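You operate a simulated robot arm through the tools that you are given. There is no shell and no other tool.

You run a simulated robot arm. Do the job below in one go: nothing can be reset, and whatever is moved stays where it is left.

## Task
Close the air line, pull the pink grip off the motor in the meter and lay the motor in SERVICE.
Fine: air first; clamp it for the pull; grip on the empty block, clamp free at the end.

It is judged by the outcome, as a careful person would: the job done as asked, and still so three seconds after it is handed in. It fails if anything else is knocked over, pushed out of place, dropped, spilled or broken.

## Robot
A 6-joint arm with a two-finger parallel gripper, fixed in place. Base frame: the origin is on the floor under the middle of its stand, x ahead of it, y to its left, z up; the work surface is at about z = 820. Lengths are in mm, angles in rad, forces in N, time in s.
With the tool pointing down near the work surface it reaches from about 260 to 680 mm from the base axis. Its first joint turns from -1.152 to 1.152 rad. Payload 2.9 kg.
The tool frame sits at the grasp point between the pads (the TCP): z along the fingers, y along the line on which they close. The tips reach 30 mm beyond it. The gripper opens to 110 mm. The fingers are 20 mm wide and 10 mm thick; the gripper's body (48 by 112 mm) begins 55 mm behind the TCP.
Orientation is that of the tool frame in the base frame, as a unit quaternion [w, x, y, z]. With the fingers straight down and closing along the base's y, the tool's x points along the base's -x, its y along +y and its z along -z.

## Interface
- The arm moves only by the tool arm_command. Its arguments are lists of equal length, an entry for each row: "delta_pos": the shift along the tool's x, y, z in mm, a list of three; "dr": the turn, a rotation vector about the tool's x, y, z in rad, a list of three; "grip": the opening in per cent of the stroke, from 0 (shut) to 100 (fully open). In form: {"delta_pos": [[x, y, z], ...], "dr": [[wx, wy, wz], ...], "grip": [grip, ...]}. A call has 1 to 20 rows; each row shifts and turns the commanded pose from where the row before left it, along the tool's axes as they then stand. A row lasts 0.2 s, in which the tool goes at most 50 mm and 0.15 rad; a call with a longer step from one row to the next is refused whole, and so is a gripper value outside its range. A pose out of reach is approached as far as the arm can. The call stops where the force on the tool passes 40 N (or 10 N more than at its start, if that is more) or the arm is blocked; 0.2 s more then pass. The fingers move at their own pace (about 108 mm/s each) and stop on an object; they squeeze with about 38 N. The grip force told is the motor's: it shows also when the fingers shut on nothing. Time passes only in rows, and 0.2 s behind the last, so rows that do not move let the fingers close. It gives the time, the measured TCP pose, the force on the tool (base axes), the opening and the grip force at its end, in the units of the frame above (readings bear some noise), with the torque about the TCP (base axes, N m) and any sound that the robot's microphone picked up, and new pictures: "pictures" is both (left out), scene, wrist or none.
- Cameras (640 x 400 px; columns grow to the right, rows downward): "scene" is fixed at [95.5, 461.3, 1375.4]; the picture's right is [-0.45, -0.89, 0.00], its down [-0.59, 0.30, -0.75] and it looks along [0.67, -0.34, -0.67] (base axes); focal length 272 px, centre (320, 200). "wrist" rides on the gripper at [72, 17, -103] in the tool frame; the picture's right is [-0.23, 0.97, 0.00], its down [-0.76, -0.18, -0.62] and it looks along [-0.61, -0.14, 0.78] (tool axes); focal length 222 px, centre (320, 200). There is no depth. A picture from a camera that has moved, and an enlarged one, comes with that camera's place and axes in the base frame and with its lens.
- enlarge(camera, box): a new picture of the part [left, top, right, bottom] of that camera's present view, enlarged. No time passes.
- hand_in(): hands the job in; it is judged then, once.

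Nothing tells you positions but the pictures and the camera data. Unless the task says otherwise, let go and move clear before handing in.

The tools are called after "Emit:" by a JSON object that holds its "name" and its "arguments". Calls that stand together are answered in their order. arm_command: Moves the arm, as the interface text tells. Its arguments: {"type":"object","properties":{"delta_pos":{"type":"array","items":{"type":"array","items":{"type":"number"}}},"dr":{"type":"array","items":{"type":"array","items":{"type":"number"}}},"grip":{"type":"array","items":{"type":"number"}},"pictures":{"type":"string","enum":["both","scene","wrist","none"]}},"required":["delta_pos","dr","grip"]} The other tools are called the same way: enlarge (camera, box) takes an enlarged picture of a part of a camera's view; hand_in () hands the job in.

At the start:

```text
clock: 0.0
tcp_pos: [335.4, 208.6, 1181.6]
tool_rot: [0.0, 0.0, 1.0, 0.0]
contact_force: [0.6, 0.2, -0.6]
torque: [0.03, 0.03, -0.04]
gripper_width: 110.0
grip_force: 0.1
```

scene: 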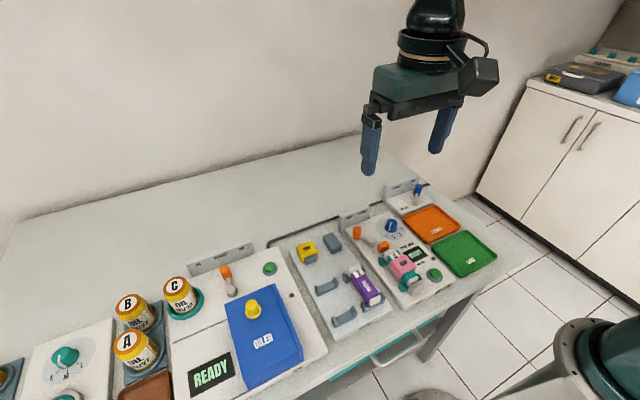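
wrist: 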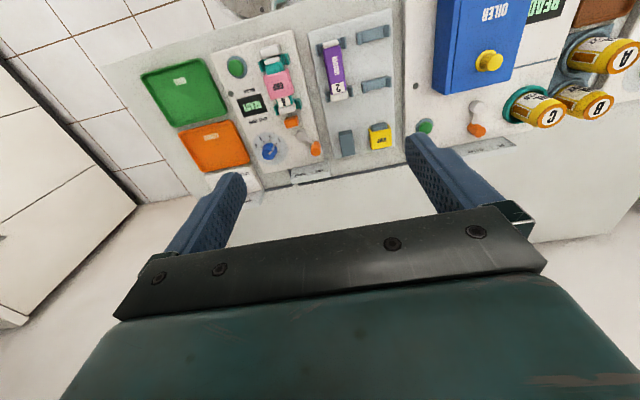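

I see a bench with several stations: an oiler, a rack with a purple motor and yellow part, a meter with a pink-gripped motor, and green and orange trays. I'll enlarge the views to read the labels before moving.

Emit:
{"name": "enlarge", "arguments": {"camera": "scene", "box": [330, 170, 510, 310]}}

Emit:
{"name": "enlarge", "arguments": {"camera": "wrist", "box": [120, 10, 340, 190]}}

Emit:
{"name": "enlarge", "arguments": {"camera": "scene", "box": [180, 200, 400, 340]}}

Emit:
{"name": "enlarge", "arguments": {"camera": "scene", "box": [0, 250, 240, 400]}}

```text
2.86 times, centred on (420, 240) of scene
camera zoom: at [95.5, 461.3, 1375.4], right [-0.45, -0.89, 0.0], down [-0.59, 0.3, -0.75], along [0.67, -0.34, -0.67], focal length 776 px, centre (34, 86)
```

zoom: 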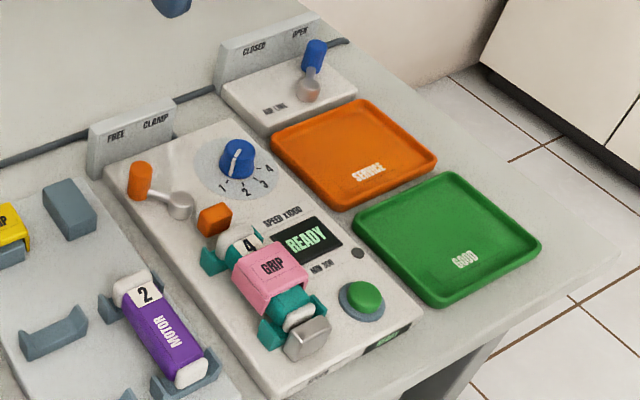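

```text
2.22 times, centred on (230, 100) of wrist
camera zoom: at [263.5, 224.5, 1283.8], right [0.23, 0.97, 0.0], down [0.76, -0.18, 0.62], along [0.61, -0.14, -0.78], focal length 494 px, centre (520, 422)
```

zoom: 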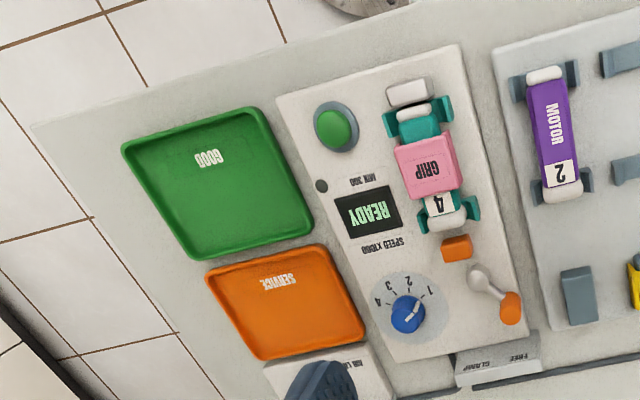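

```text
2.86 times, centred on (290, 270) of scene
camera zoom: at [95.5, 461.3, 1375.4], right [-0.45, -0.89, 0.0], down [-0.59, 0.3, -0.75], along [0.67, -0.34, -0.67], focal length 776 px, centre (406, 0)
```

zoom: 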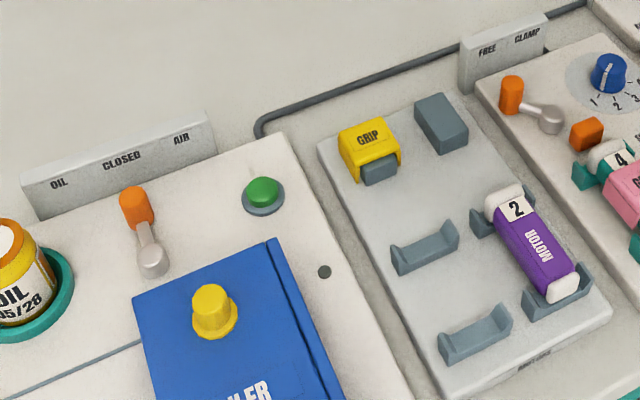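

```text
2.67 times, centred on (120, 325) of scene
camera zoom: at [95.5, 461.3, 1375.4], right [-0.45, -0.89, 0.0], down [-0.59, 0.3, -0.75], along [0.67, -0.34, -0.67], focal length 725 px, centre (853, -133)
```

zoom: 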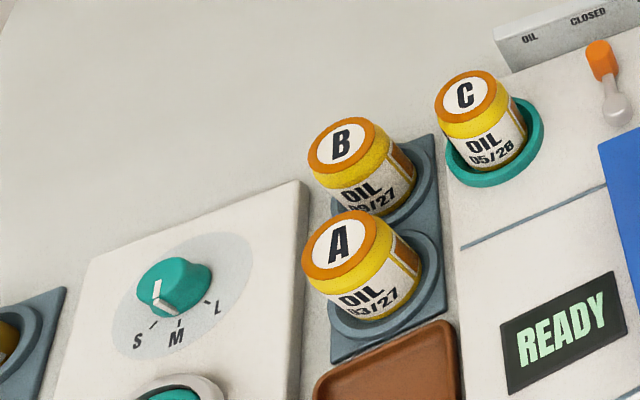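

The air-line lever (blue knob) stands at OPEN, roughly (510, -70). The meter with motor 4 and its pink grip is near (325, 145), and its orange lever stands at FREE. I'll move high over the right side to get a closer view of the air valve.

Emit:
{"name": "arm_command", "arguments": {"delta_pos": [[-18, -32, 18], [-18, -32, 18], [-18, -32, 18], [-18, -32, 18], [-18, -32, 18], [-18, -32, 18], [-18, -32, 18], [0, 0, 0]], "dr": [[0, 0, 0], [0, 0, 0], [0, 0, 0], [0, 0, 0], [0, 0, 0], [0, 0, 0], [0, 0, 0], [0, 0, 0]], "grip": [100, 100, 100, 100, 100, 100, 100, 100], "pictures": "both"}}

```text
clock: 1.8
tcp_pos: [461.9, -17.7, 1055.9]
tool_rot: [0.001, 0.0, 1.0, 0.0]
contact_force: [0.3, -0.4, 0.2]
torque: [-0.01, -0.01, 0.01]
gripper_width: 110.2
grip_force: 0.1
camera wrist: at [390.8, -0.7, 1158.6], right [0.23, 0.97, 0.0], down [0.76, -0.18, 0.62], along [0.61, -0.14, -0.78], focal length 222 px, centre (320, 200)
```

scene: 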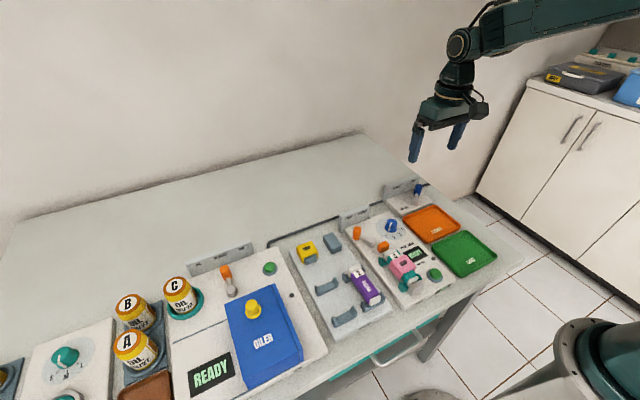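
wrist: 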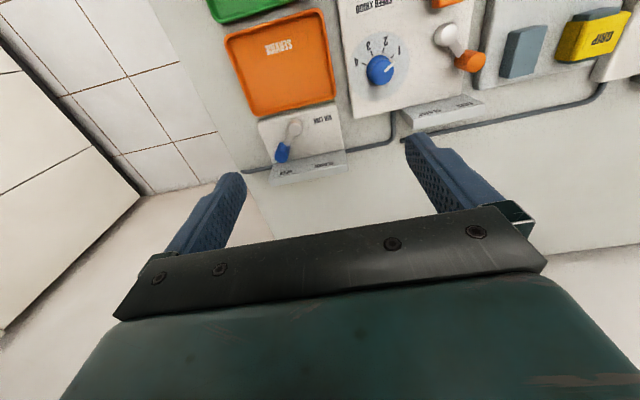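

Emit:
{"name": "enlarge", "arguments": {"camera": "wrist", "box": [220, 80, 380, 190]}}

Emit:
{"name": "enlarge", "arguments": {"camera": "scene", "box": [380, 165, 470, 225]}}

Emit:
{"name": "enlarge", "arguments": {"camera": "wrist", "box": [330, 0, 640, 150]}}

```text
3.64 times, centred on (300, 135) of wrist
camera zoom: at [390.8, -0.7, 1158.6], right [0.23, 0.97, 0.0], down [0.76, -0.18, 0.62], along [0.61, -0.14, -0.78], focal length 808 px, centre (393, 436)
```

zoom: 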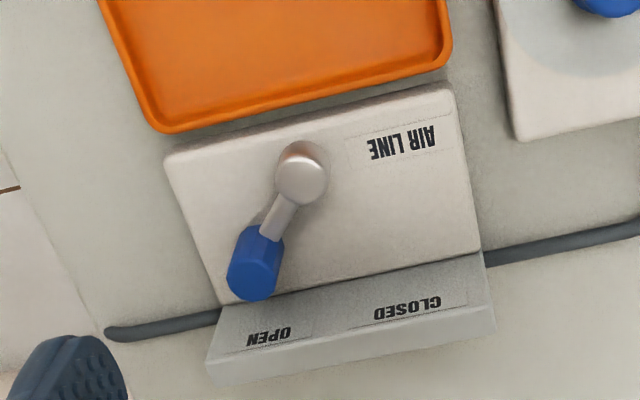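

```text
6.67 times, centred on (425, 195) of scene
camera zoom: at [95.6, 461.3, 1375.4], right [-0.45, -0.89, 0.0], down [-0.59, 0.3, -0.75], along [0.67, -0.34, -0.67], focal length 1812 px, centre (-380, 233)
```

zoom: 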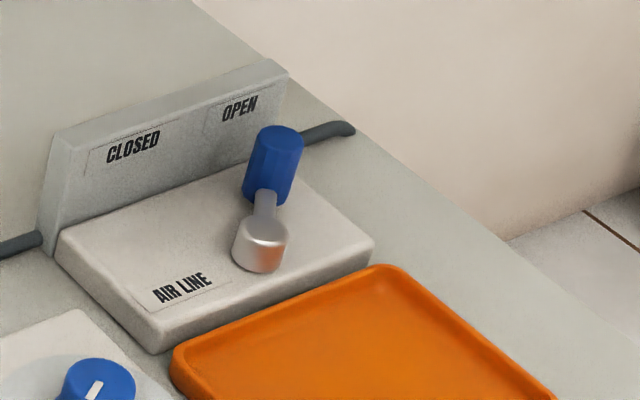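

```text
2.06 times, centred on (485, 75) of wrist
camera zoom: at [390.8, -0.7, 1158.6], right [0.23, 0.97, 0.0], down [0.76, -0.18, 0.62], along [0.61, -0.14, -0.78], focal length 459 px, centre (-21, 458)
```

zoom: 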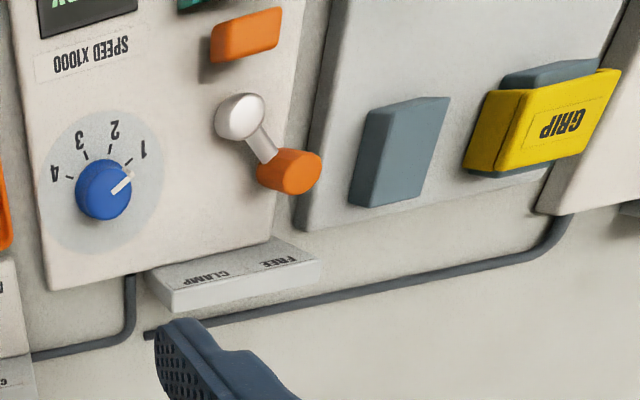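

The air-line lever pivots at about (503, -65), with its knob near (528, -92, 864). CLOSED lies to the left (+y) by mirror symmetry, so I'll shut the fingers, go to the right side of the knob, and check before pushing.

Emit:
{"name": "arm_command", "arguments": {"delta_pos": [[-14, -20.6, 24], [-14, -20.6, 24], [-14, -20.6, 24], [-14, -20.6, 24], [-14, -20.6, 24], [0, 0, 0]], "dr": [[0, 0, 0], [0, 0, 0], [0, 0, 0], [0, 0, 0], [0, 0, 0], [0, 0, 0]], "grip": [0, 0, 0, 0, 0, 0], "pictures": "both"}}

```text
clock: 3.2
tcp_pos: [530.6, -119.3, 936.9]
tool_rot: [-0.001, -0.001, 1.0, 0.0]
contact_force: [0.1, 0.7, 0.1]
torque: [0.01, 0.01, 0.02]
gripper_width: 0.0
grip_force: 37.5
camera wrist: at [459.1, -102.0, 1038.7], right [0.23, 0.97, 0.0], down [0.76, -0.18, 0.62], along [0.61, -0.14, -0.78], focal length 222 px, centre (320, 200)
```

scene: 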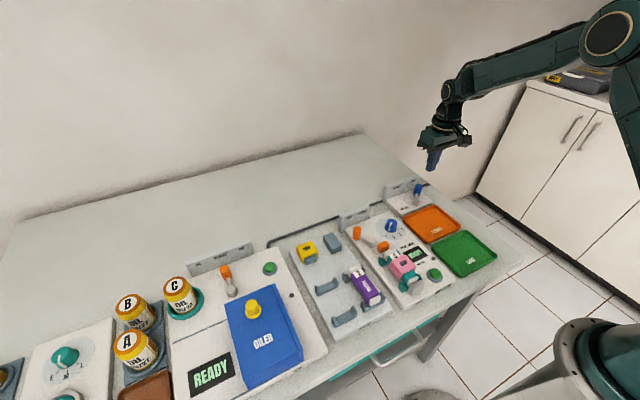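
wrist: 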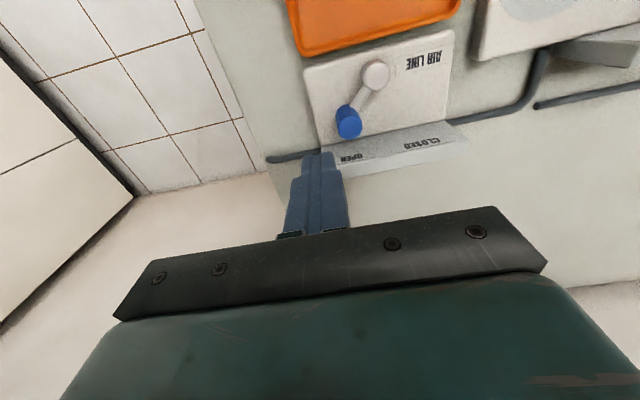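

The closed fingers are now beside the lever at (531, -119, 937). I'll zoom in to refine the knob position before going down.

Emit:
{"name": "enlarge", "arguments": {"camera": "wrist", "box": [270, 30, 470, 180]}}

Emit:
{"name": "enlarge", "arguments": {"camera": "scene", "box": [380, 110, 480, 220]}}

```text
2.67 times, centred on (370, 105) of wrist
camera zoom: at [459.1, -102.0, 1038.7], right [0.23, 0.97, 0.0], down [0.76, -0.18, 0.62], along [0.61, -0.14, -0.78], focal length 592 px, centre (187, 453)
```

zoom: 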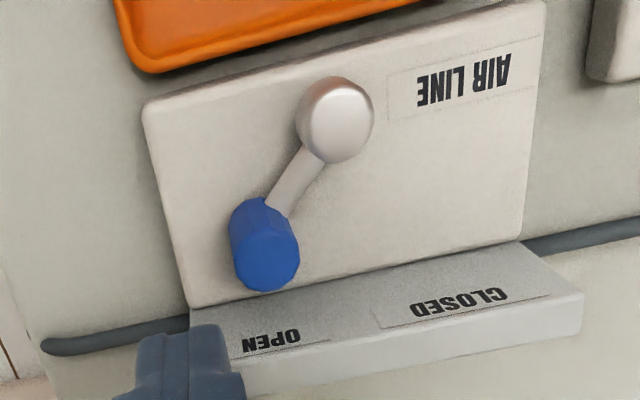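

```text
3.64 times, centred on (430, 165) of scene
camera zoom: at [95.6, 461.3, 1375.4], right [-0.45, -0.89, 0.0], down [-0.59, 0.3, -0.75], along [0.67, -0.34, -0.67], focal length 988 px, centre (-80, 327)
```

zoom: 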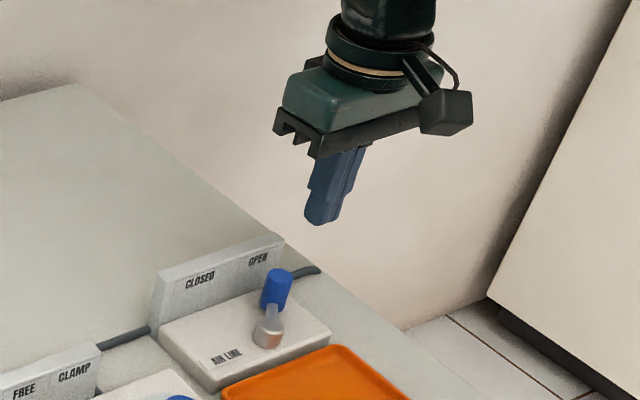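

The knob's centre is about (529, -93), spanning z 832–864, so I'll put the fingertips at z≈848 just to its right. Then I'll push gently toward +y in small steps.

Emit:
{"name": "arm_command", "arguments": {"delta_pos": [[-5, 0, 20], [0, 0, 20], [0, 0, 19], [0, 0, 0]], "dr": [[0, 0, 0], [0, 0, 0], [0, 0, 0], [0, 0, 0]], "grip": [0, 0, 0, 0], "pictures": "both"}}

```text
clock: 4.2
tcp_pos: [537.6, -119.3, 876.5]
tool_rot: [0.0, 0.001, 1.0, 0.001]
contact_force: [-0.2, -0.6, -0.4]
torque: [-0.03, 0.01, 0.0]
gripper_width: 0.1
grip_force: 37.5
camera wrist: at [466.6, -102.7, 979.5], right [0.23, 0.97, 0.0], down [0.76, -0.18, 0.62], along [0.61, -0.14, -0.78], focal length 222 px, centre (320, 200)
```

scene: 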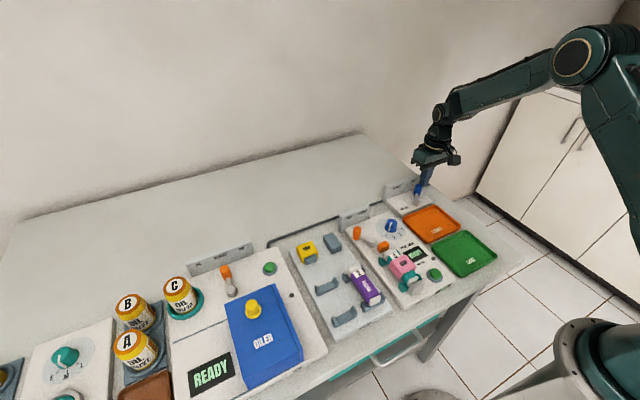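
wrist: 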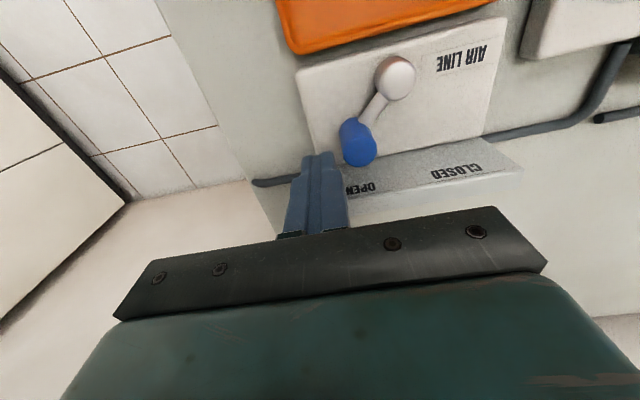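

The fingertips are to the right of the knob with a small gap. Now I'll push gently to the left (+y).

Emit:
{"name": "arm_command", "arguments": {"delta_pos": [[0, 4, 0], [0, 4, 0], [0, 4, 0], [0, 4, 0], [0, 4, 0], [0, 4, 0], [0, 4, 0], [0, 4, 0], [0, 4, 0]], "dr": [[0, 0, 0], [0, 0, 0], [0, 0, 0], [0, 0, 0], [0, 0, 0], [0, 0, 0], [0, 0, 0], [0, 0, 0], [0, 0, 0]], "grip": [0, 0, 0, 0, 0, 0, 0, 0, 0], "pictures": "both"}}

```text
clock: 5.3
tcp_pos: [540.7, -109.5, 877.5]
tool_rot: [0.008, 0.007, 1.0, -0.004]
contact_force: [3.6, -5.0, -3.2]
torque: [-0.08, -0.08, 0.01]
gripper_width: 0.0
grip_force: 37.2
stopped in row 5: the force on the tool passed its limit at 44 N (the readings are from after the stop); the commanded pose is now the measured one
camera wrist: at [468.2, -90.4, 978.2], right [0.24, 0.97, -0.01], down [0.75, -0.18, 0.64], along [0.62, -0.16, -0.77], focal length 222 px, centre (320, 200)
```

scene: 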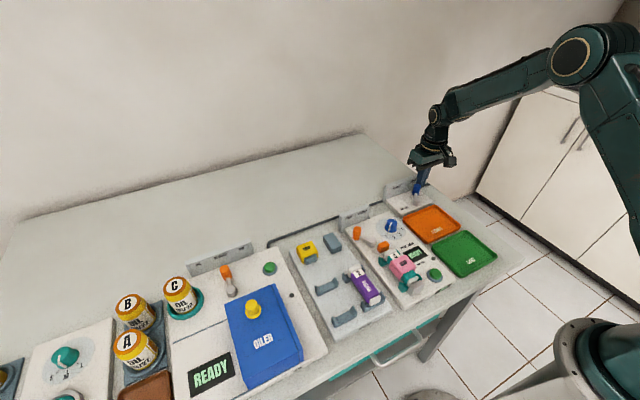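
wrist: 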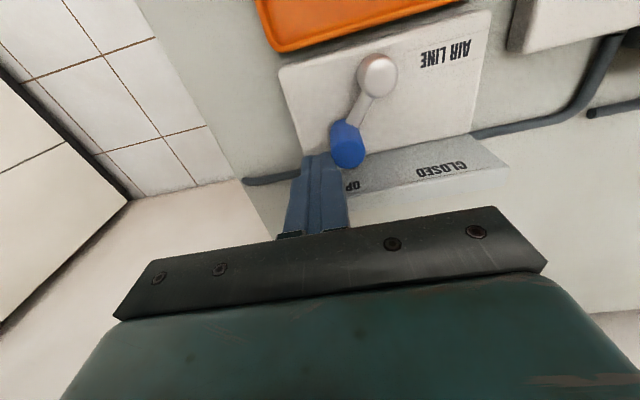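

The push met 44 N: my finger corner caught the knob off-centre, and the lever needs a push along its arc. I'll inspect it, then back off and grasp the knob instead.

Emit:
{"name": "arm_command", "arguments": {"delta_pos": [[0, -6, 0], [0, -6, 0], [0, 0, -20], [8, 0, -25], [0, 0, 0]], "dr": [[-0.008, 0.016, -0.014], [0, 0, 0], [0, 0, 0], [0, 0, 0], [0, 0, 0]], "grip": [0, 0, 0, 0, 0], "pictures": "both"}}

Emit:
{"name": "enlarge", "arguments": {"camera": "wrist", "box": [270, 30, 470, 180]}}

Emit:
{"name": "enlarge", "arguments": {"camera": "scene", "box": [380, 165, 470, 225]}}

```text
clock: 6.5
tcp_pos: [533.8, -122.0, 921.5]
tool_rot: [0.0, -0.002, 1.0, -0.001]
contact_force: [0.2, 0.3, -0.5]
torque: [-0.01, -0.03, 0.0]
gripper_width: 0.0
grip_force: 37.4
camera wrist: at [461.7, -104.9, 1024.3], right [0.22, 0.97, 0.0], down [0.76, -0.18, 0.62], along [0.61, -0.14, -0.78], focal length 222 px, centre (320, 200)
```

scene: 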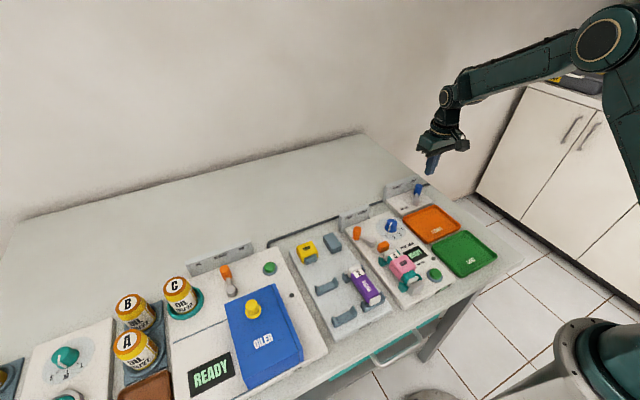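
wrist: 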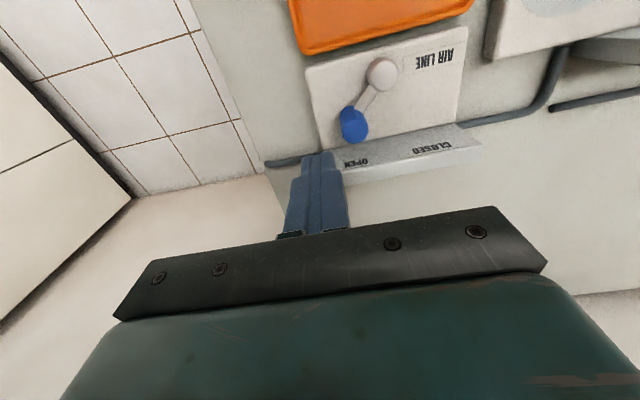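

```text
2.67 times, centred on (370, 105) of wrist
camera zoom: at [461.7, -104.9, 1024.3], right [0.22, 0.97, 0.0], down [0.76, -0.18, 0.62], along [0.61, -0.14, -0.78], focal length 592 px, centre (187, 453)
```

zoom: 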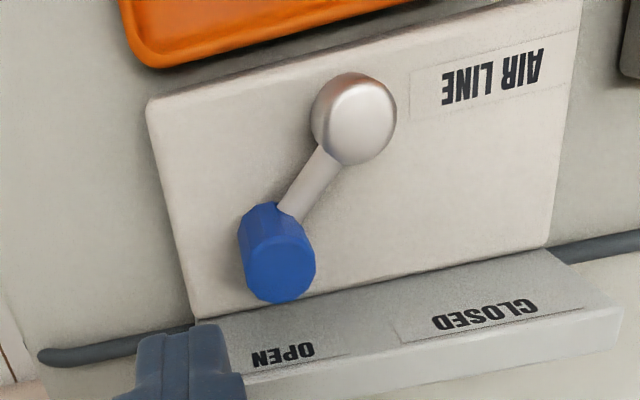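

```text
6.67 times, centred on (425, 195) of scene
camera zoom: at [95.5, 461.3, 1375.4], right [-0.45, -0.89, 0.0], down [-0.59, 0.3, -0.75], along [0.67, -0.34, -0.67], focal length 1812 px, centre (-380, 233)
```

zoom: 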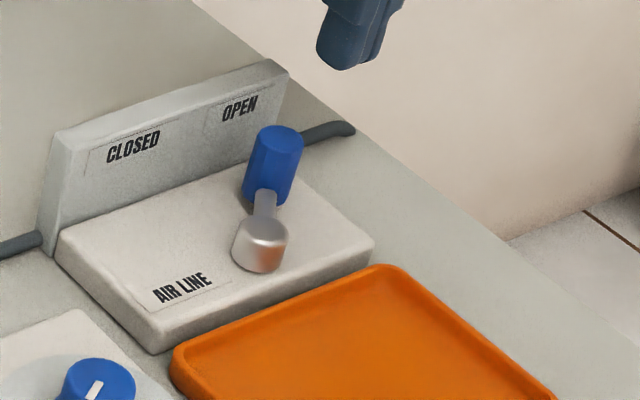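

The lever hasn't moved; its knob is still at about (529, -93). I'll go above it, turn the tool by about -25° and open to about 33 mm, then check before straddling it.

Emit:
{"name": "arm_command", "arguments": {"delta_pos": [[4.8, 29, 0], [0, 0, 0], [0, 0, 0], [0, 0, 0], [0, 0, 0]], "dr": [[0, 0, 0], [0, 0, 0.145], [0, 0, 0.145], [0, 0, 0.145], [0, 0, 0]], "grip": [0, 30, 30, 30, 30], "pictures": "both"}}

Emit:
{"name": "enlarge", "arguments": {"camera": "wrist", "box": [220, 80, 420, 240]}}

Emit:
{"name": "enlarge", "arguments": {"camera": "scene", "box": [380, 145, 470, 205]}}

```text
clock: 7.7
tcp_pos: [529.0, -90.0, 921.3]
tool_rot: [-0.001, 0.215, 0.977, 0.0]
contact_force: [0.0, -0.2, 0.6]
torque: [-0.01, -0.02, 0.03]
gripper_width: 33.1
grip_force: 0.1
camera wrist: at [471.0, -44.8, 1024.8], right [0.62, 0.79, 0.0], down [0.62, -0.48, 0.62], along [0.49, -0.38, -0.78], focal length 222 px, centre (320, 200)
```

scene: 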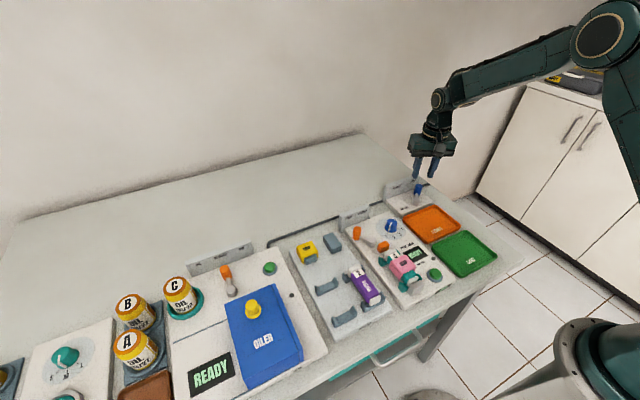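
wrist: 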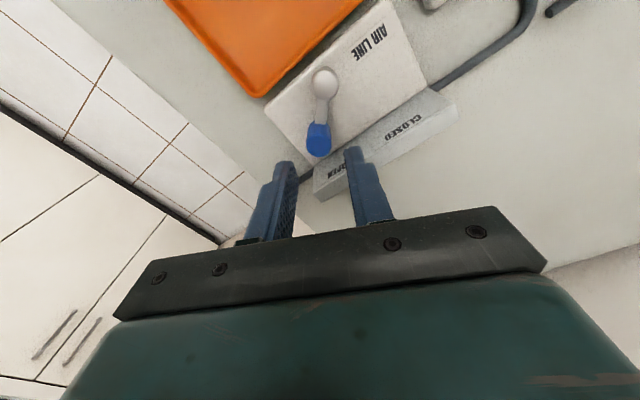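

```text
2.50 times, centred on (320, 160) of wrist
camera zoom: at [471.0, -44.8, 1024.8], right [0.62, 0.79, 0.0], down [0.62, -0.48, 0.62], along [0.49, -0.38, -0.78], focal length 555 px, centre (320, 300)
```

zoom: 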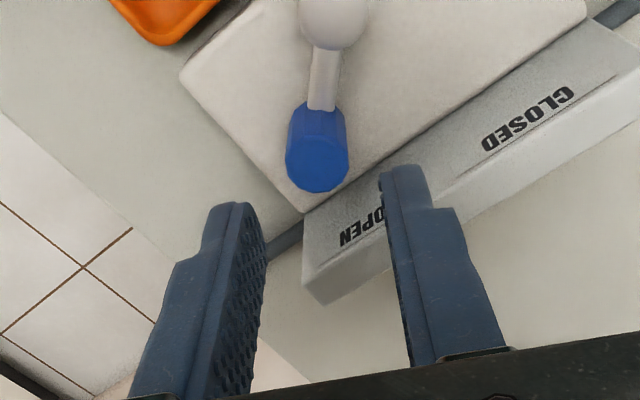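

```text
6.67 times, centred on (425, 175) of scene
camera zoom: at [95.5, 461.3, 1375.4], right [-0.45, -0.89, 0.0], down [-0.59, 0.3, -0.75], along [0.67, -0.34, -0.67], focal length 1812 px, centre (-380, 367)
```

zoom: 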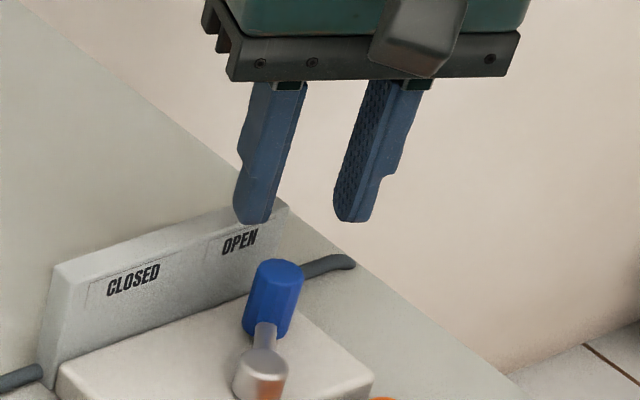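

The knob lines up between the fingers (about (529, -92)). I'll descend 45 mm and close on it.

Emit:
{"name": "arm_command", "arguments": {"delta_pos": [[0, -1.5, 15], [0, 0, 15], [0, 0, 15], [0, 0, 0], [0, 0, 0], [0, 0, 0]], "dr": [[0, 0, 0], [0, 0, 0], [0, 0, 0], [0, 0, 0], [0, 0, 0], [0, 0, 0]], "grip": [30, 30, 30, 30, 0, 0], "pictures": "both"}}

Emit:
{"name": "enlarge", "arguments": {"camera": "scene", "box": [380, 145, 470, 205]}}

```text
clock: 9.1
tcp_pos: [526.4, -93.0, 877.5]
tool_rot: [-0.001, 0.214, 0.977, 0.0]
contact_force: [5.3, 8.7, -5.6]
torque: [-0.14, -0.34, -0.2]
gripper_width: 19.7
grip_force: 45.2
camera wrist: at [469.6, -46.5, 980.7], right [0.61, 0.79, 0.0], down [0.62, -0.48, 0.62], along [0.49, -0.38, -0.78], focal length 222 px, centre (320, 200)
```

scene: 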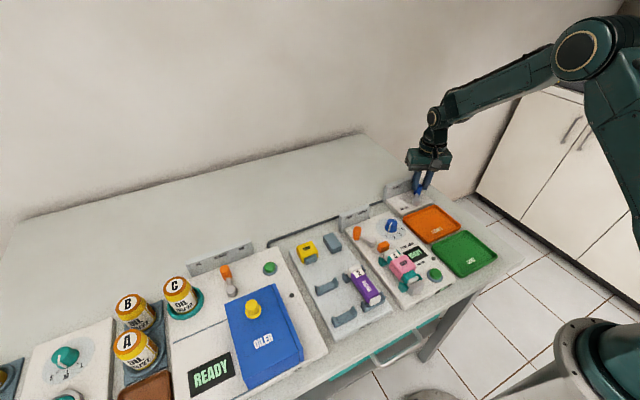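
wrist: 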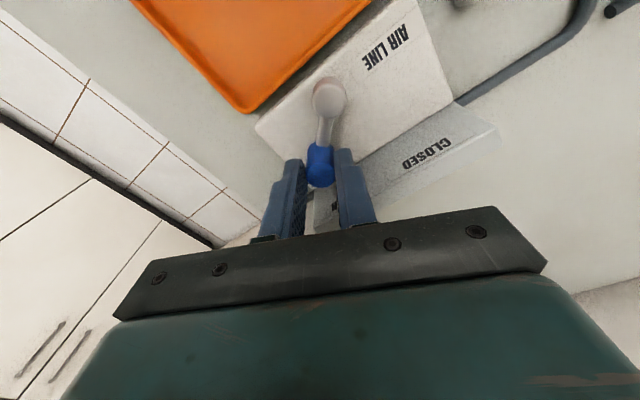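

```text
6.67 times, centred on (425, 175) of scene
camera zoom: at [95.8, 461.5, 1375.3], right [-0.45, -0.89, 0.0], down [-0.59, 0.3, -0.75], along [0.67, -0.34, -0.67], focal length 1812 px, centre (-380, 367)
```

zoom: 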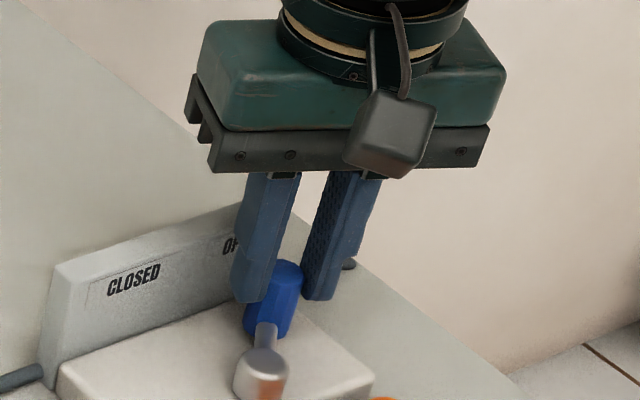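

The knob is gripped (19.7 mm wide). I'll carry it along its arc about the pivot at (503, -66), turning the tool with it, and check halfway.

Emit:
{"name": "arm_command", "arguments": {"delta_pos": [[-1.12, 2.84, 0], [-1.01, 2.88, 0], [-0.9, 2.91, 0], [-0.79, 2.94, 0], [-0.68, 2.97, 0], [-0.57, 3.0, 0], [-0.46, 3.02, 0], [-0.35, 3.03, 0], [-0.23, 3.04, 0], [-0.12, 3.05, 0]], "dr": [[0, 0, -0.048], [0, 0, -0.048], [0, 0, -0.048], [0, 0, -0.048], [0, 0, -0.048], [0, 0, -0.048], [0, 0, -0.048], [0, 0, -0.048], [0, 0, -0.048], [0, 0, -0.048]], "grip": [0, 0, 0, 0, 0, 0, 0, 0, 0, 0], "pictures": "both"}}

Emit:
{"name": "enlarge", "arguments": {"camera": "scene", "box": [380, 145, 470, 205]}}

```text
clock: 11.3
tcp_pos: [540.6, -65.3, 877.6]
tool_rot: [0.0, -0.024, 1.0, 0.0]
contact_force: [5.8, -10.9, 5.7]
torque: [-0.55, -0.75, 0.39]
gripper_width: 20.3
grip_force: 45.0
camera wrist: at [467.9, -52.3, 980.4], right [0.18, 0.98, 0.0], down [0.77, -0.14, 0.62], along [0.61, -0.11, -0.78], focal length 222 px, centre (320, 200)
```

scene: 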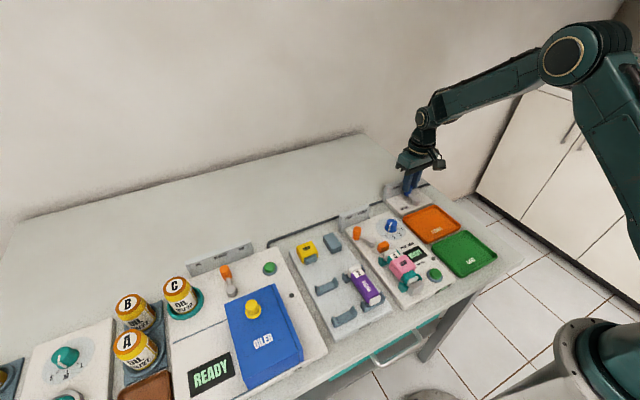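
wrist: 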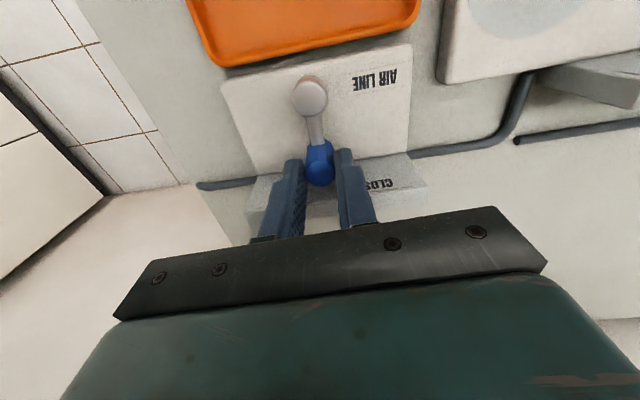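

```text
6.67 times, centred on (425, 175) of scene
camera zoom: at [95.5, 461.1, 1375.5], right [-0.45, -0.89, 0.0], down [-0.59, 0.3, -0.75], along [0.67, -0.34, -0.67], focal length 1812 px, centre (-380, 367)
```

zoom: 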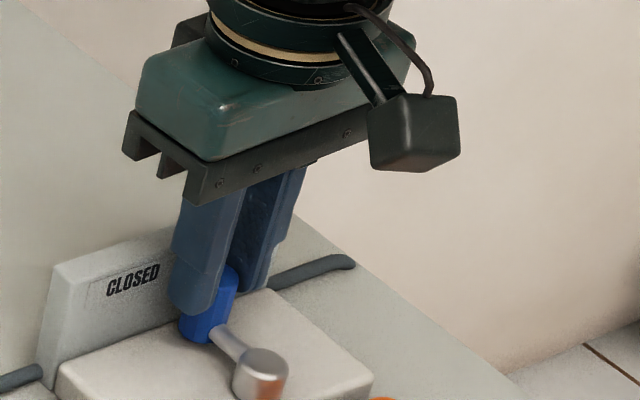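

The lever follows and is now at mid-swing with low force. I'll continue the arc to the mirror position at CLOSED.

Emit:
{"name": "arm_command", "arguments": {"delta_pos": [[0, 3.05, 0], [0.11, 3.05, 0], [0.23, 3.04, 0], [0.34, 3.03, 0], [0.45, 3.02, 0], [0.57, 3.0, 0], [0.68, 2.97, 0], [0.79, 2.95, 0], [0.9, 2.91, 0]], "dr": [[0, 0, -0.048], [0, 0, -0.048], [0, 0, -0.048], [0, 0, -0.048], [0, 0, -0.048], [0, 0, -0.048], [0, 0, -0.048], [0, 0, -0.048], [0, 0, -0.048]], "grip": [0, 0, 0, 0, 0, 0, 0, 0, 0], "pictures": "both"}}

Emit:
{"name": "enlarge", "arguments": {"camera": "scene", "box": [380, 145, 470, 205]}}

Emit:
{"name": "enlarge", "arguments": {"camera": "wrist", "box": [220, 40, 460, 220]}}

```text
clock: 13.3
tcp_pos: [530.1, -42.7, 877.4]
tool_rot: [0.002, -0.236, 0.972, -0.001]
contact_force: [18.7, -11.7, 6.7]
torque: [-0.13, -0.16, -0.36]
gripper_width: 20.0
grip_force: 45.0
camera wrist: at [459.5, -61.0, 979.4], right [-0.24, 0.97, 0.0], down [0.76, 0.19, 0.63], along [0.61, 0.15, -0.78], focal length 222 px, centre (320, 200)
```

scene: 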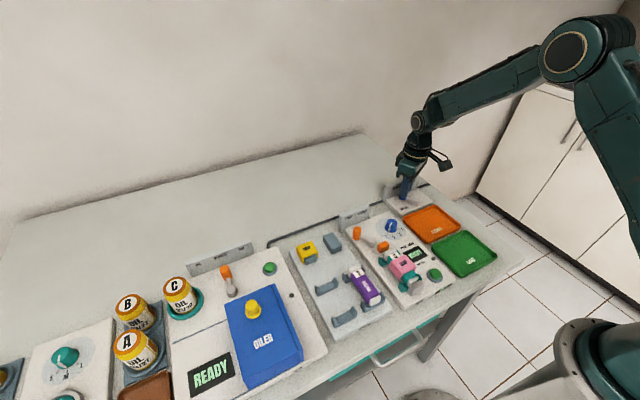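
wrist: 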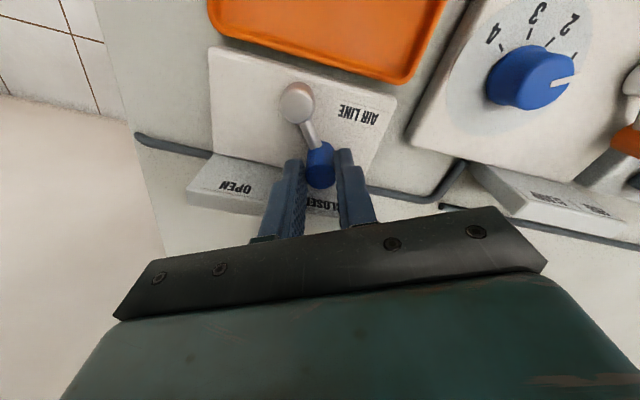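

```text
6.67 times, centred on (425, 175) of scene
camera zoom: at [95.9, 461.0, 1375.5], right [-0.45, -0.89, 0.0], down [-0.6, 0.3, -0.75], along [0.67, -0.34, -0.67], focal length 1812 px, centre (-380, 367)
```

zoom: 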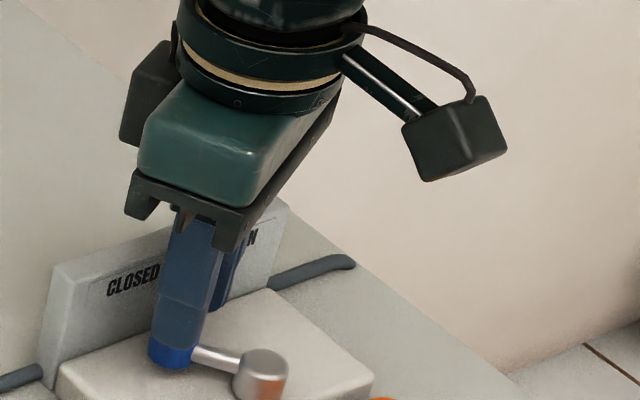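

```text
2.22 times, centred on (340, 130) of wrist
camera zoom: at [459.5, -61.0, 979.4], right [-0.24, 0.97, 0.0], down [0.76, 0.19, 0.63], along [0.61, 0.15, -0.78], focal length 494 px, centre (276, 356)
```

zoom: 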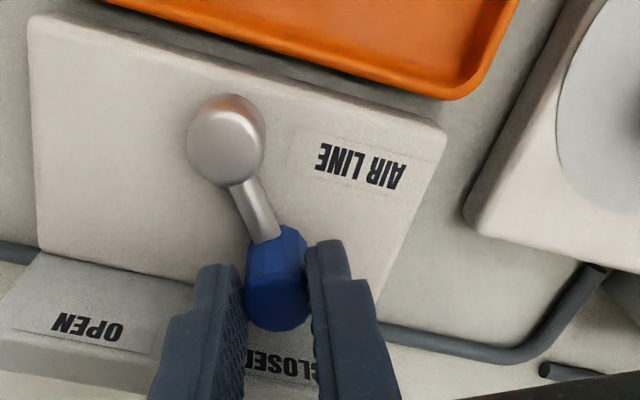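

The knob is at about +41° with roughly 20 N resisting. I'll continue a little further along the arc to the mirror angle or end stop.

Emit:
{"name": "arm_command", "arguments": {"delta_pos": [[1.01, 2.88, 0], [1.1, 2.84, 0], [0, 0, 0]], "dr": [[0, 0, -0.048], [0, 0, -0.048], [0, 0, 0]], "grip": [0, 0, 0], "pictures": "wrist"}}

Emit:
{"name": "enlarge", "arguments": {"camera": "wrist", "box": [220, 40, 460, 220]}}

```text
clock: 13.8
tcp_pos: [531.1, -44.3, 876.4]
tool_rot: [0.004, -0.262, 0.965, -0.005]
contact_force: [7.8, -5.2, -7.6]
torque: [0.12, 0.1, -0.25]
gripper_width: 20.1
grip_force: 44.8
stopped in row 2: the force on the tool passed its limit at 42 N (the readings are from after the stop); the commanded pose is now the measured one
camera wrist: at [459.3, -64.9, 978.8], right [-0.3, 0.96, -0.01], down [0.74, 0.24, 0.63], along [0.6, 0.18, -0.78], focal length 222 px, centre (320, 200)
```

wrist: 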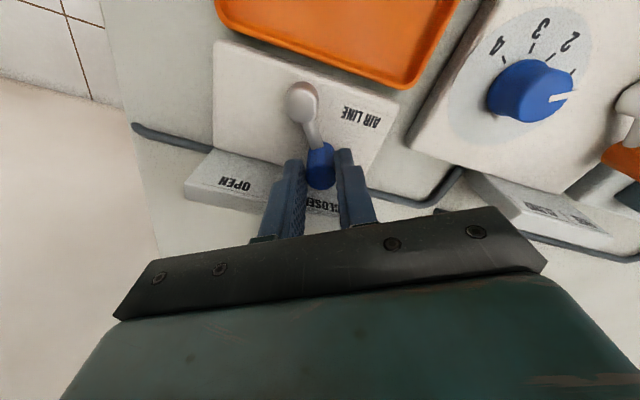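

```text
2.22 times, centred on (340, 130) of wrist
camera zoom: at [459.3, -64.9, 978.8], right [-0.3, 0.96, -0.01], down [0.74, 0.24, 0.63], along [0.6, 0.18, -0.78], focal length 494 px, centre (276, 356)
```

zoom: 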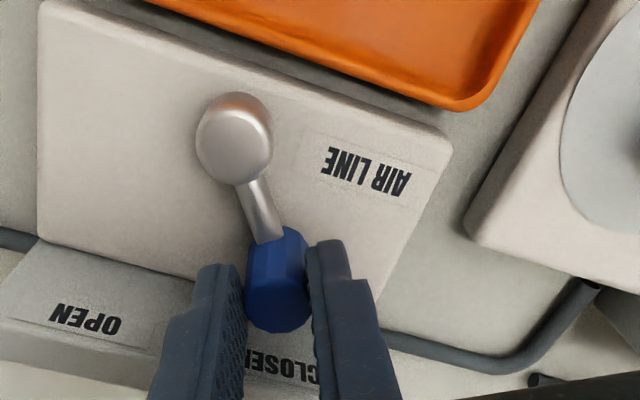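

The lever met a firm stop near CLOSED. I'll release it with a small opening, rise, and check the actual lever angle.

Emit:
{"name": "arm_command", "arguments": {"delta_pos": [[0, 0, 0], [0, 0, 0], [0, 0, -15], [0, 0, -30], [0, 0, -30], [30, 0, -20], [0, 0, 0]], "dr": [[0, 0, 0], [0, 0, 0], [0, 0, 0], [0, 0, 0], [0, 0, 0], [0, 0, 0.1], [0, 0, 0.1]], "grip": [24, 24, 24, 24, 24, 24, 24], "pictures": "both"}}

Emit:
{"name": "enlarge", "arguments": {"camera": "scene", "box": [380, 165, 470, 225]}}

Emit:
{"name": "enlarge", "arguments": {"camera": "wrist", "box": [220, 40, 460, 220]}}

```text
clock: 15.4
tcp_pos: [503.2, -58.5, 974.4]
tool_rot: [0.005, -0.165, 0.986, -0.002]
contact_force: [-1.0, -0.1, 1.0]
torque: [0.01, 0.03, 0.04]
gripper_width: 26.6
grip_force: 0.1
camera wrist: at [427.8, -64.6, 1074.5], right [-0.1, 0.99, -0.01], down [0.77, 0.08, 0.63], along [0.63, 0.06, -0.78], focal length 222 px, centre (320, 200)
```

scene: 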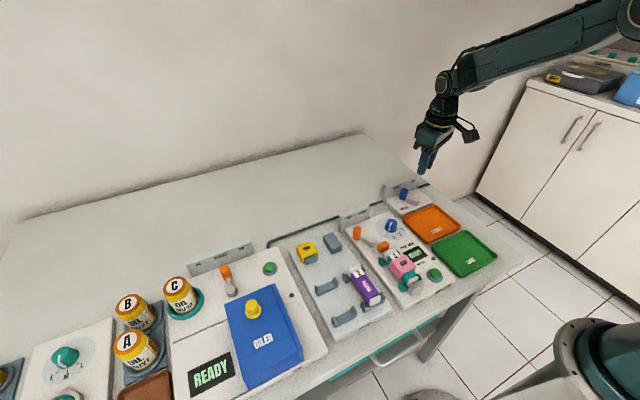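
wrist: 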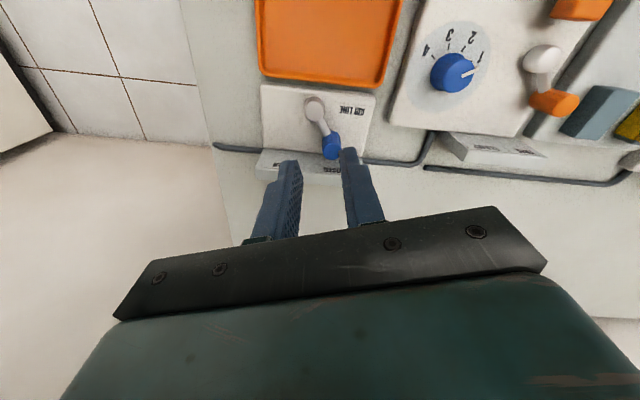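

```text
6.67 times, centred on (425, 195) of scene
camera zoom: at [95.5, 461.3, 1375.4], right [-0.45, -0.89, 0.0], down [-0.59, 0.3, -0.75], along [0.67, -0.34, -0.67], focal length 1812 px, centre (-380, 233)
```

zoom: 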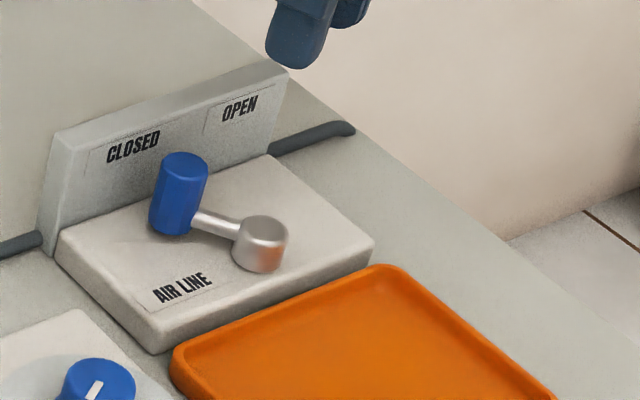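

```text
2.22 times, centred on (340, 130) of wrist
camera zoom: at [427.8, -64.6, 1074.5], right [-0.1, 0.99, -0.01], down [0.77, 0.08, 0.63], along [0.63, 0.06, -0.78], focal length 494 px, centre (276, 356)
```

zoom: 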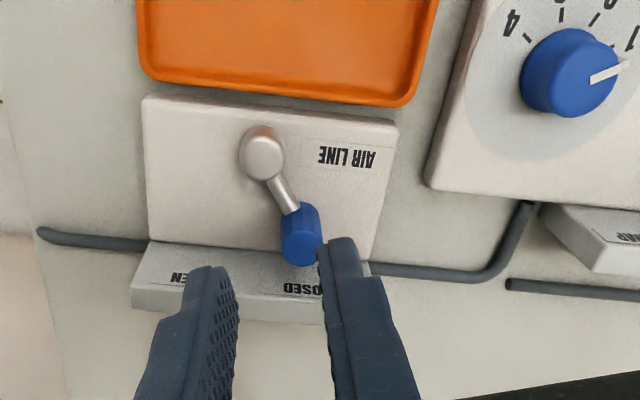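

The air lever now points at CLOSED (about +41°, mirroring OPEN's -43°) and rests against its stop. Next I'll square up the tool and move over the meter to view the clamp lever, motor and grip.

Emit:
{"name": "arm_command", "arguments": {"delta_pos": [[0, 0, -10], [0, 0, -10], [0, 0, -6], [20.6, 33.7, 0], [20.6, 33.7, 0], [20.6, 33.7, 0], [20.6, 33.7, 0], [20.6, 33.7, 0], [0, 0, 0]], "dr": [[-0.004, 0.01, 0.11], [0, 0, 0.11], [0, 0, 0.1116], [0, 0, 0], [0, 0, 0], [0, 0, 0], [0, 0, 0], [0, 0, 0], [0, 0, 0]], "grip": [24, 24, 24, 24, 24, 24, 24, 24, 24], "pictures": "both"}}

Emit:
{"name": "enlarge", "arguments": {"camera": "wrist", "box": [220, 0, 420, 180]}}

Emit:
{"name": "enlarge", "arguments": {"camera": "scene", "box": [330, 200, 450, 310]}}

```text
clock: 17.4
tcp_pos: [399.0, 112.0, 996.1]
tool_rot: [0.001, 0.0, 1.0, -0.003]
contact_force: [-0.9, 0.0, -0.1]
torque: [-0.03, 0.02, 0.02]
gripper_width: 26.4
grip_force: 0.0
camera wrist: at [327.8, 129.7, 1098.4], right [0.23, 0.97, 0.0], down [0.76, -0.17, 0.62], along [0.61, -0.14, -0.78], focal length 222 px, centre (320, 200)
```

scene: 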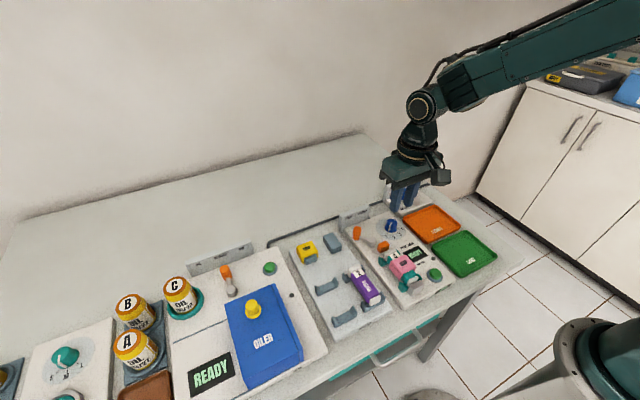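
wrist: 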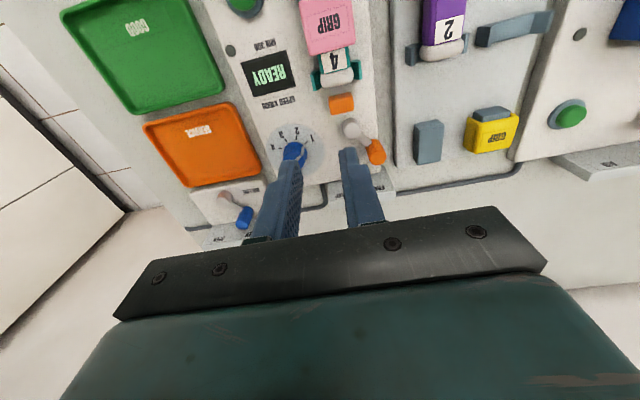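

```text
2.22 times, centred on (320, 90) of wrist
camera zoom: at [327.8, 129.7, 1098.4], right [0.23, 0.97, 0.0], down [0.76, -0.17, 0.62], along [0.61, -0.14, -0.78], focal length 494 px, centre (320, 444)
```

zoom: 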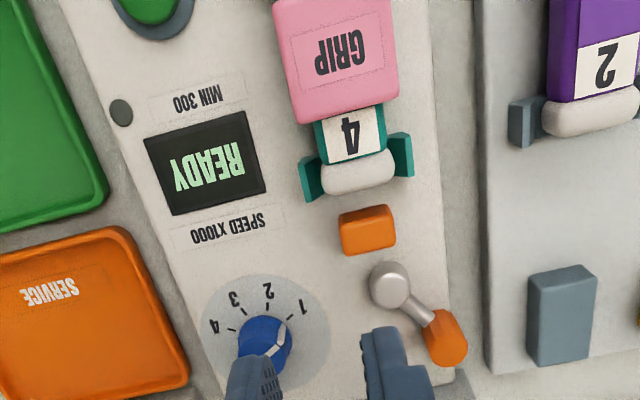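

```text
3.64 times, centred on (390, 255) of scene
camera zoom: at [95.5, 461.3, 1375.4], right [-0.45, -0.89, 0.0], down [-0.59, 0.3, -0.75], along [0.67, -0.34, -0.67], focal length 988 px, centre (66, 0)
```

zoom: 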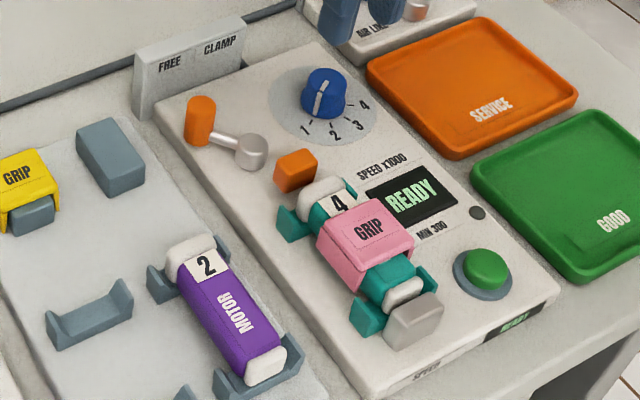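

I take the clamp lever's pivot to be near (431, 144) and its knob near (465, 167, 863), with FREE to the left and CLAMP to the right. I'll go above the knob with the tool yawed the other way and look again.

Emit:
{"name": "arm_command", "arguments": {"delta_pos": [[-21.3, 17.7, 17], [-21.3, 17.7, 17], [-21.3, 17.7, 17], [0, 0, 0], [0, 0, 0], [0, 0, 0], [0, 0, 0]], "dr": [[-0.006, 0.002, 0], [0, 0, 0], [0, 0, 0], [0, 0, -0.145], [0, 0, -0.145], [0, 0, -0.145], [0, 0, 0]], "grip": [30, 30, 30, 30, 30, 30, 30], "pictures": "both"}}

Emit:
{"name": "enlarge", "arguments": {"camera": "wrist", "box": [220, 60, 420, 220]}}

Emit:
{"name": "enlarge", "arguments": {"camera": "scene", "box": [330, 180, 420, 260]}}

```text
clock: 19.0
tcp_pos: [464.7, 164.0, 946.3]
tool_rot: [-0.001, -0.218, 0.976, 0.001]
contact_force: [0.0, -0.2, 0.1]
torque: [-0.01, 0.01, -0.02]
gripper_width: 33.1
grip_force: 0.1
camera wrist: at [392.3, 148.1, 1048.8], right [-0.21, 0.98, 0.0], down [0.77, 0.16, 0.62], along [0.61, 0.13, -0.78], focal length 222 px, centre (320, 200)
```

scene: 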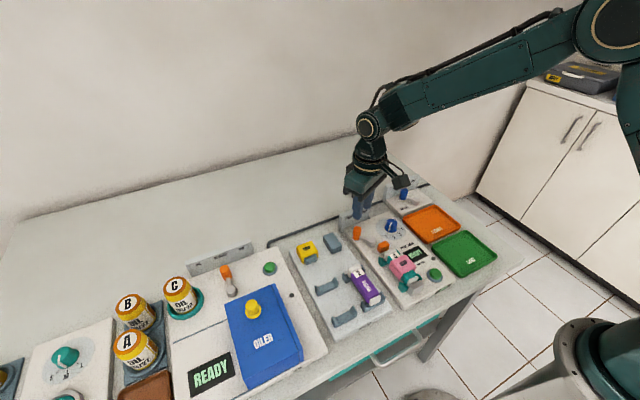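
wrist: 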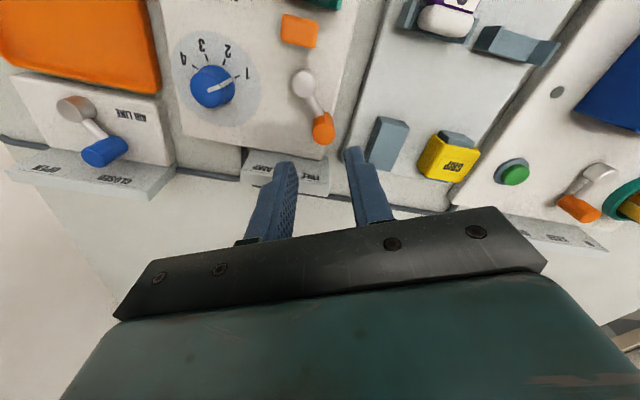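

```text
2.50 times, centred on (320, 140) of wrist
camera zoom: at [392.3, 148.1, 1048.8], right [-0.21, 0.98, 0.0], down [0.77, 0.16, 0.62], along [0.61, 0.13, -0.78], focal length 555 px, centre (320, 350)
```

zoom: 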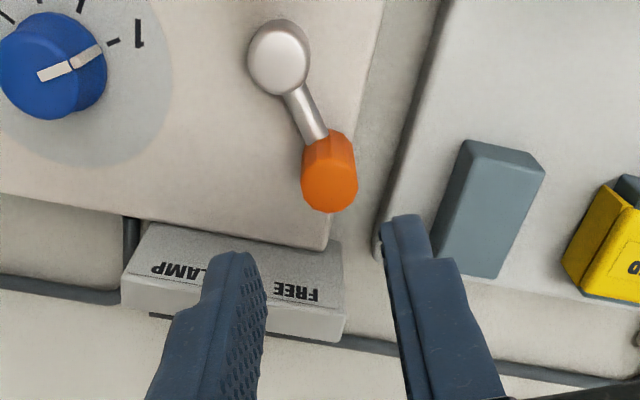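

```text
5.00 times, centred on (375, 220) of scene
camera zoom: at [95.5, 461.3, 1375.4], right [-0.45, -0.89, 0.0], down [-0.59, 0.3, -0.75], along [0.67, -0.34, -0.67], focal length 1359 px, centre (45, 100)
```

zoom: 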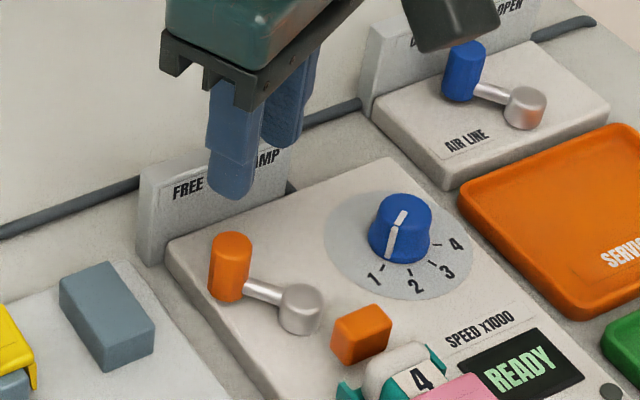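

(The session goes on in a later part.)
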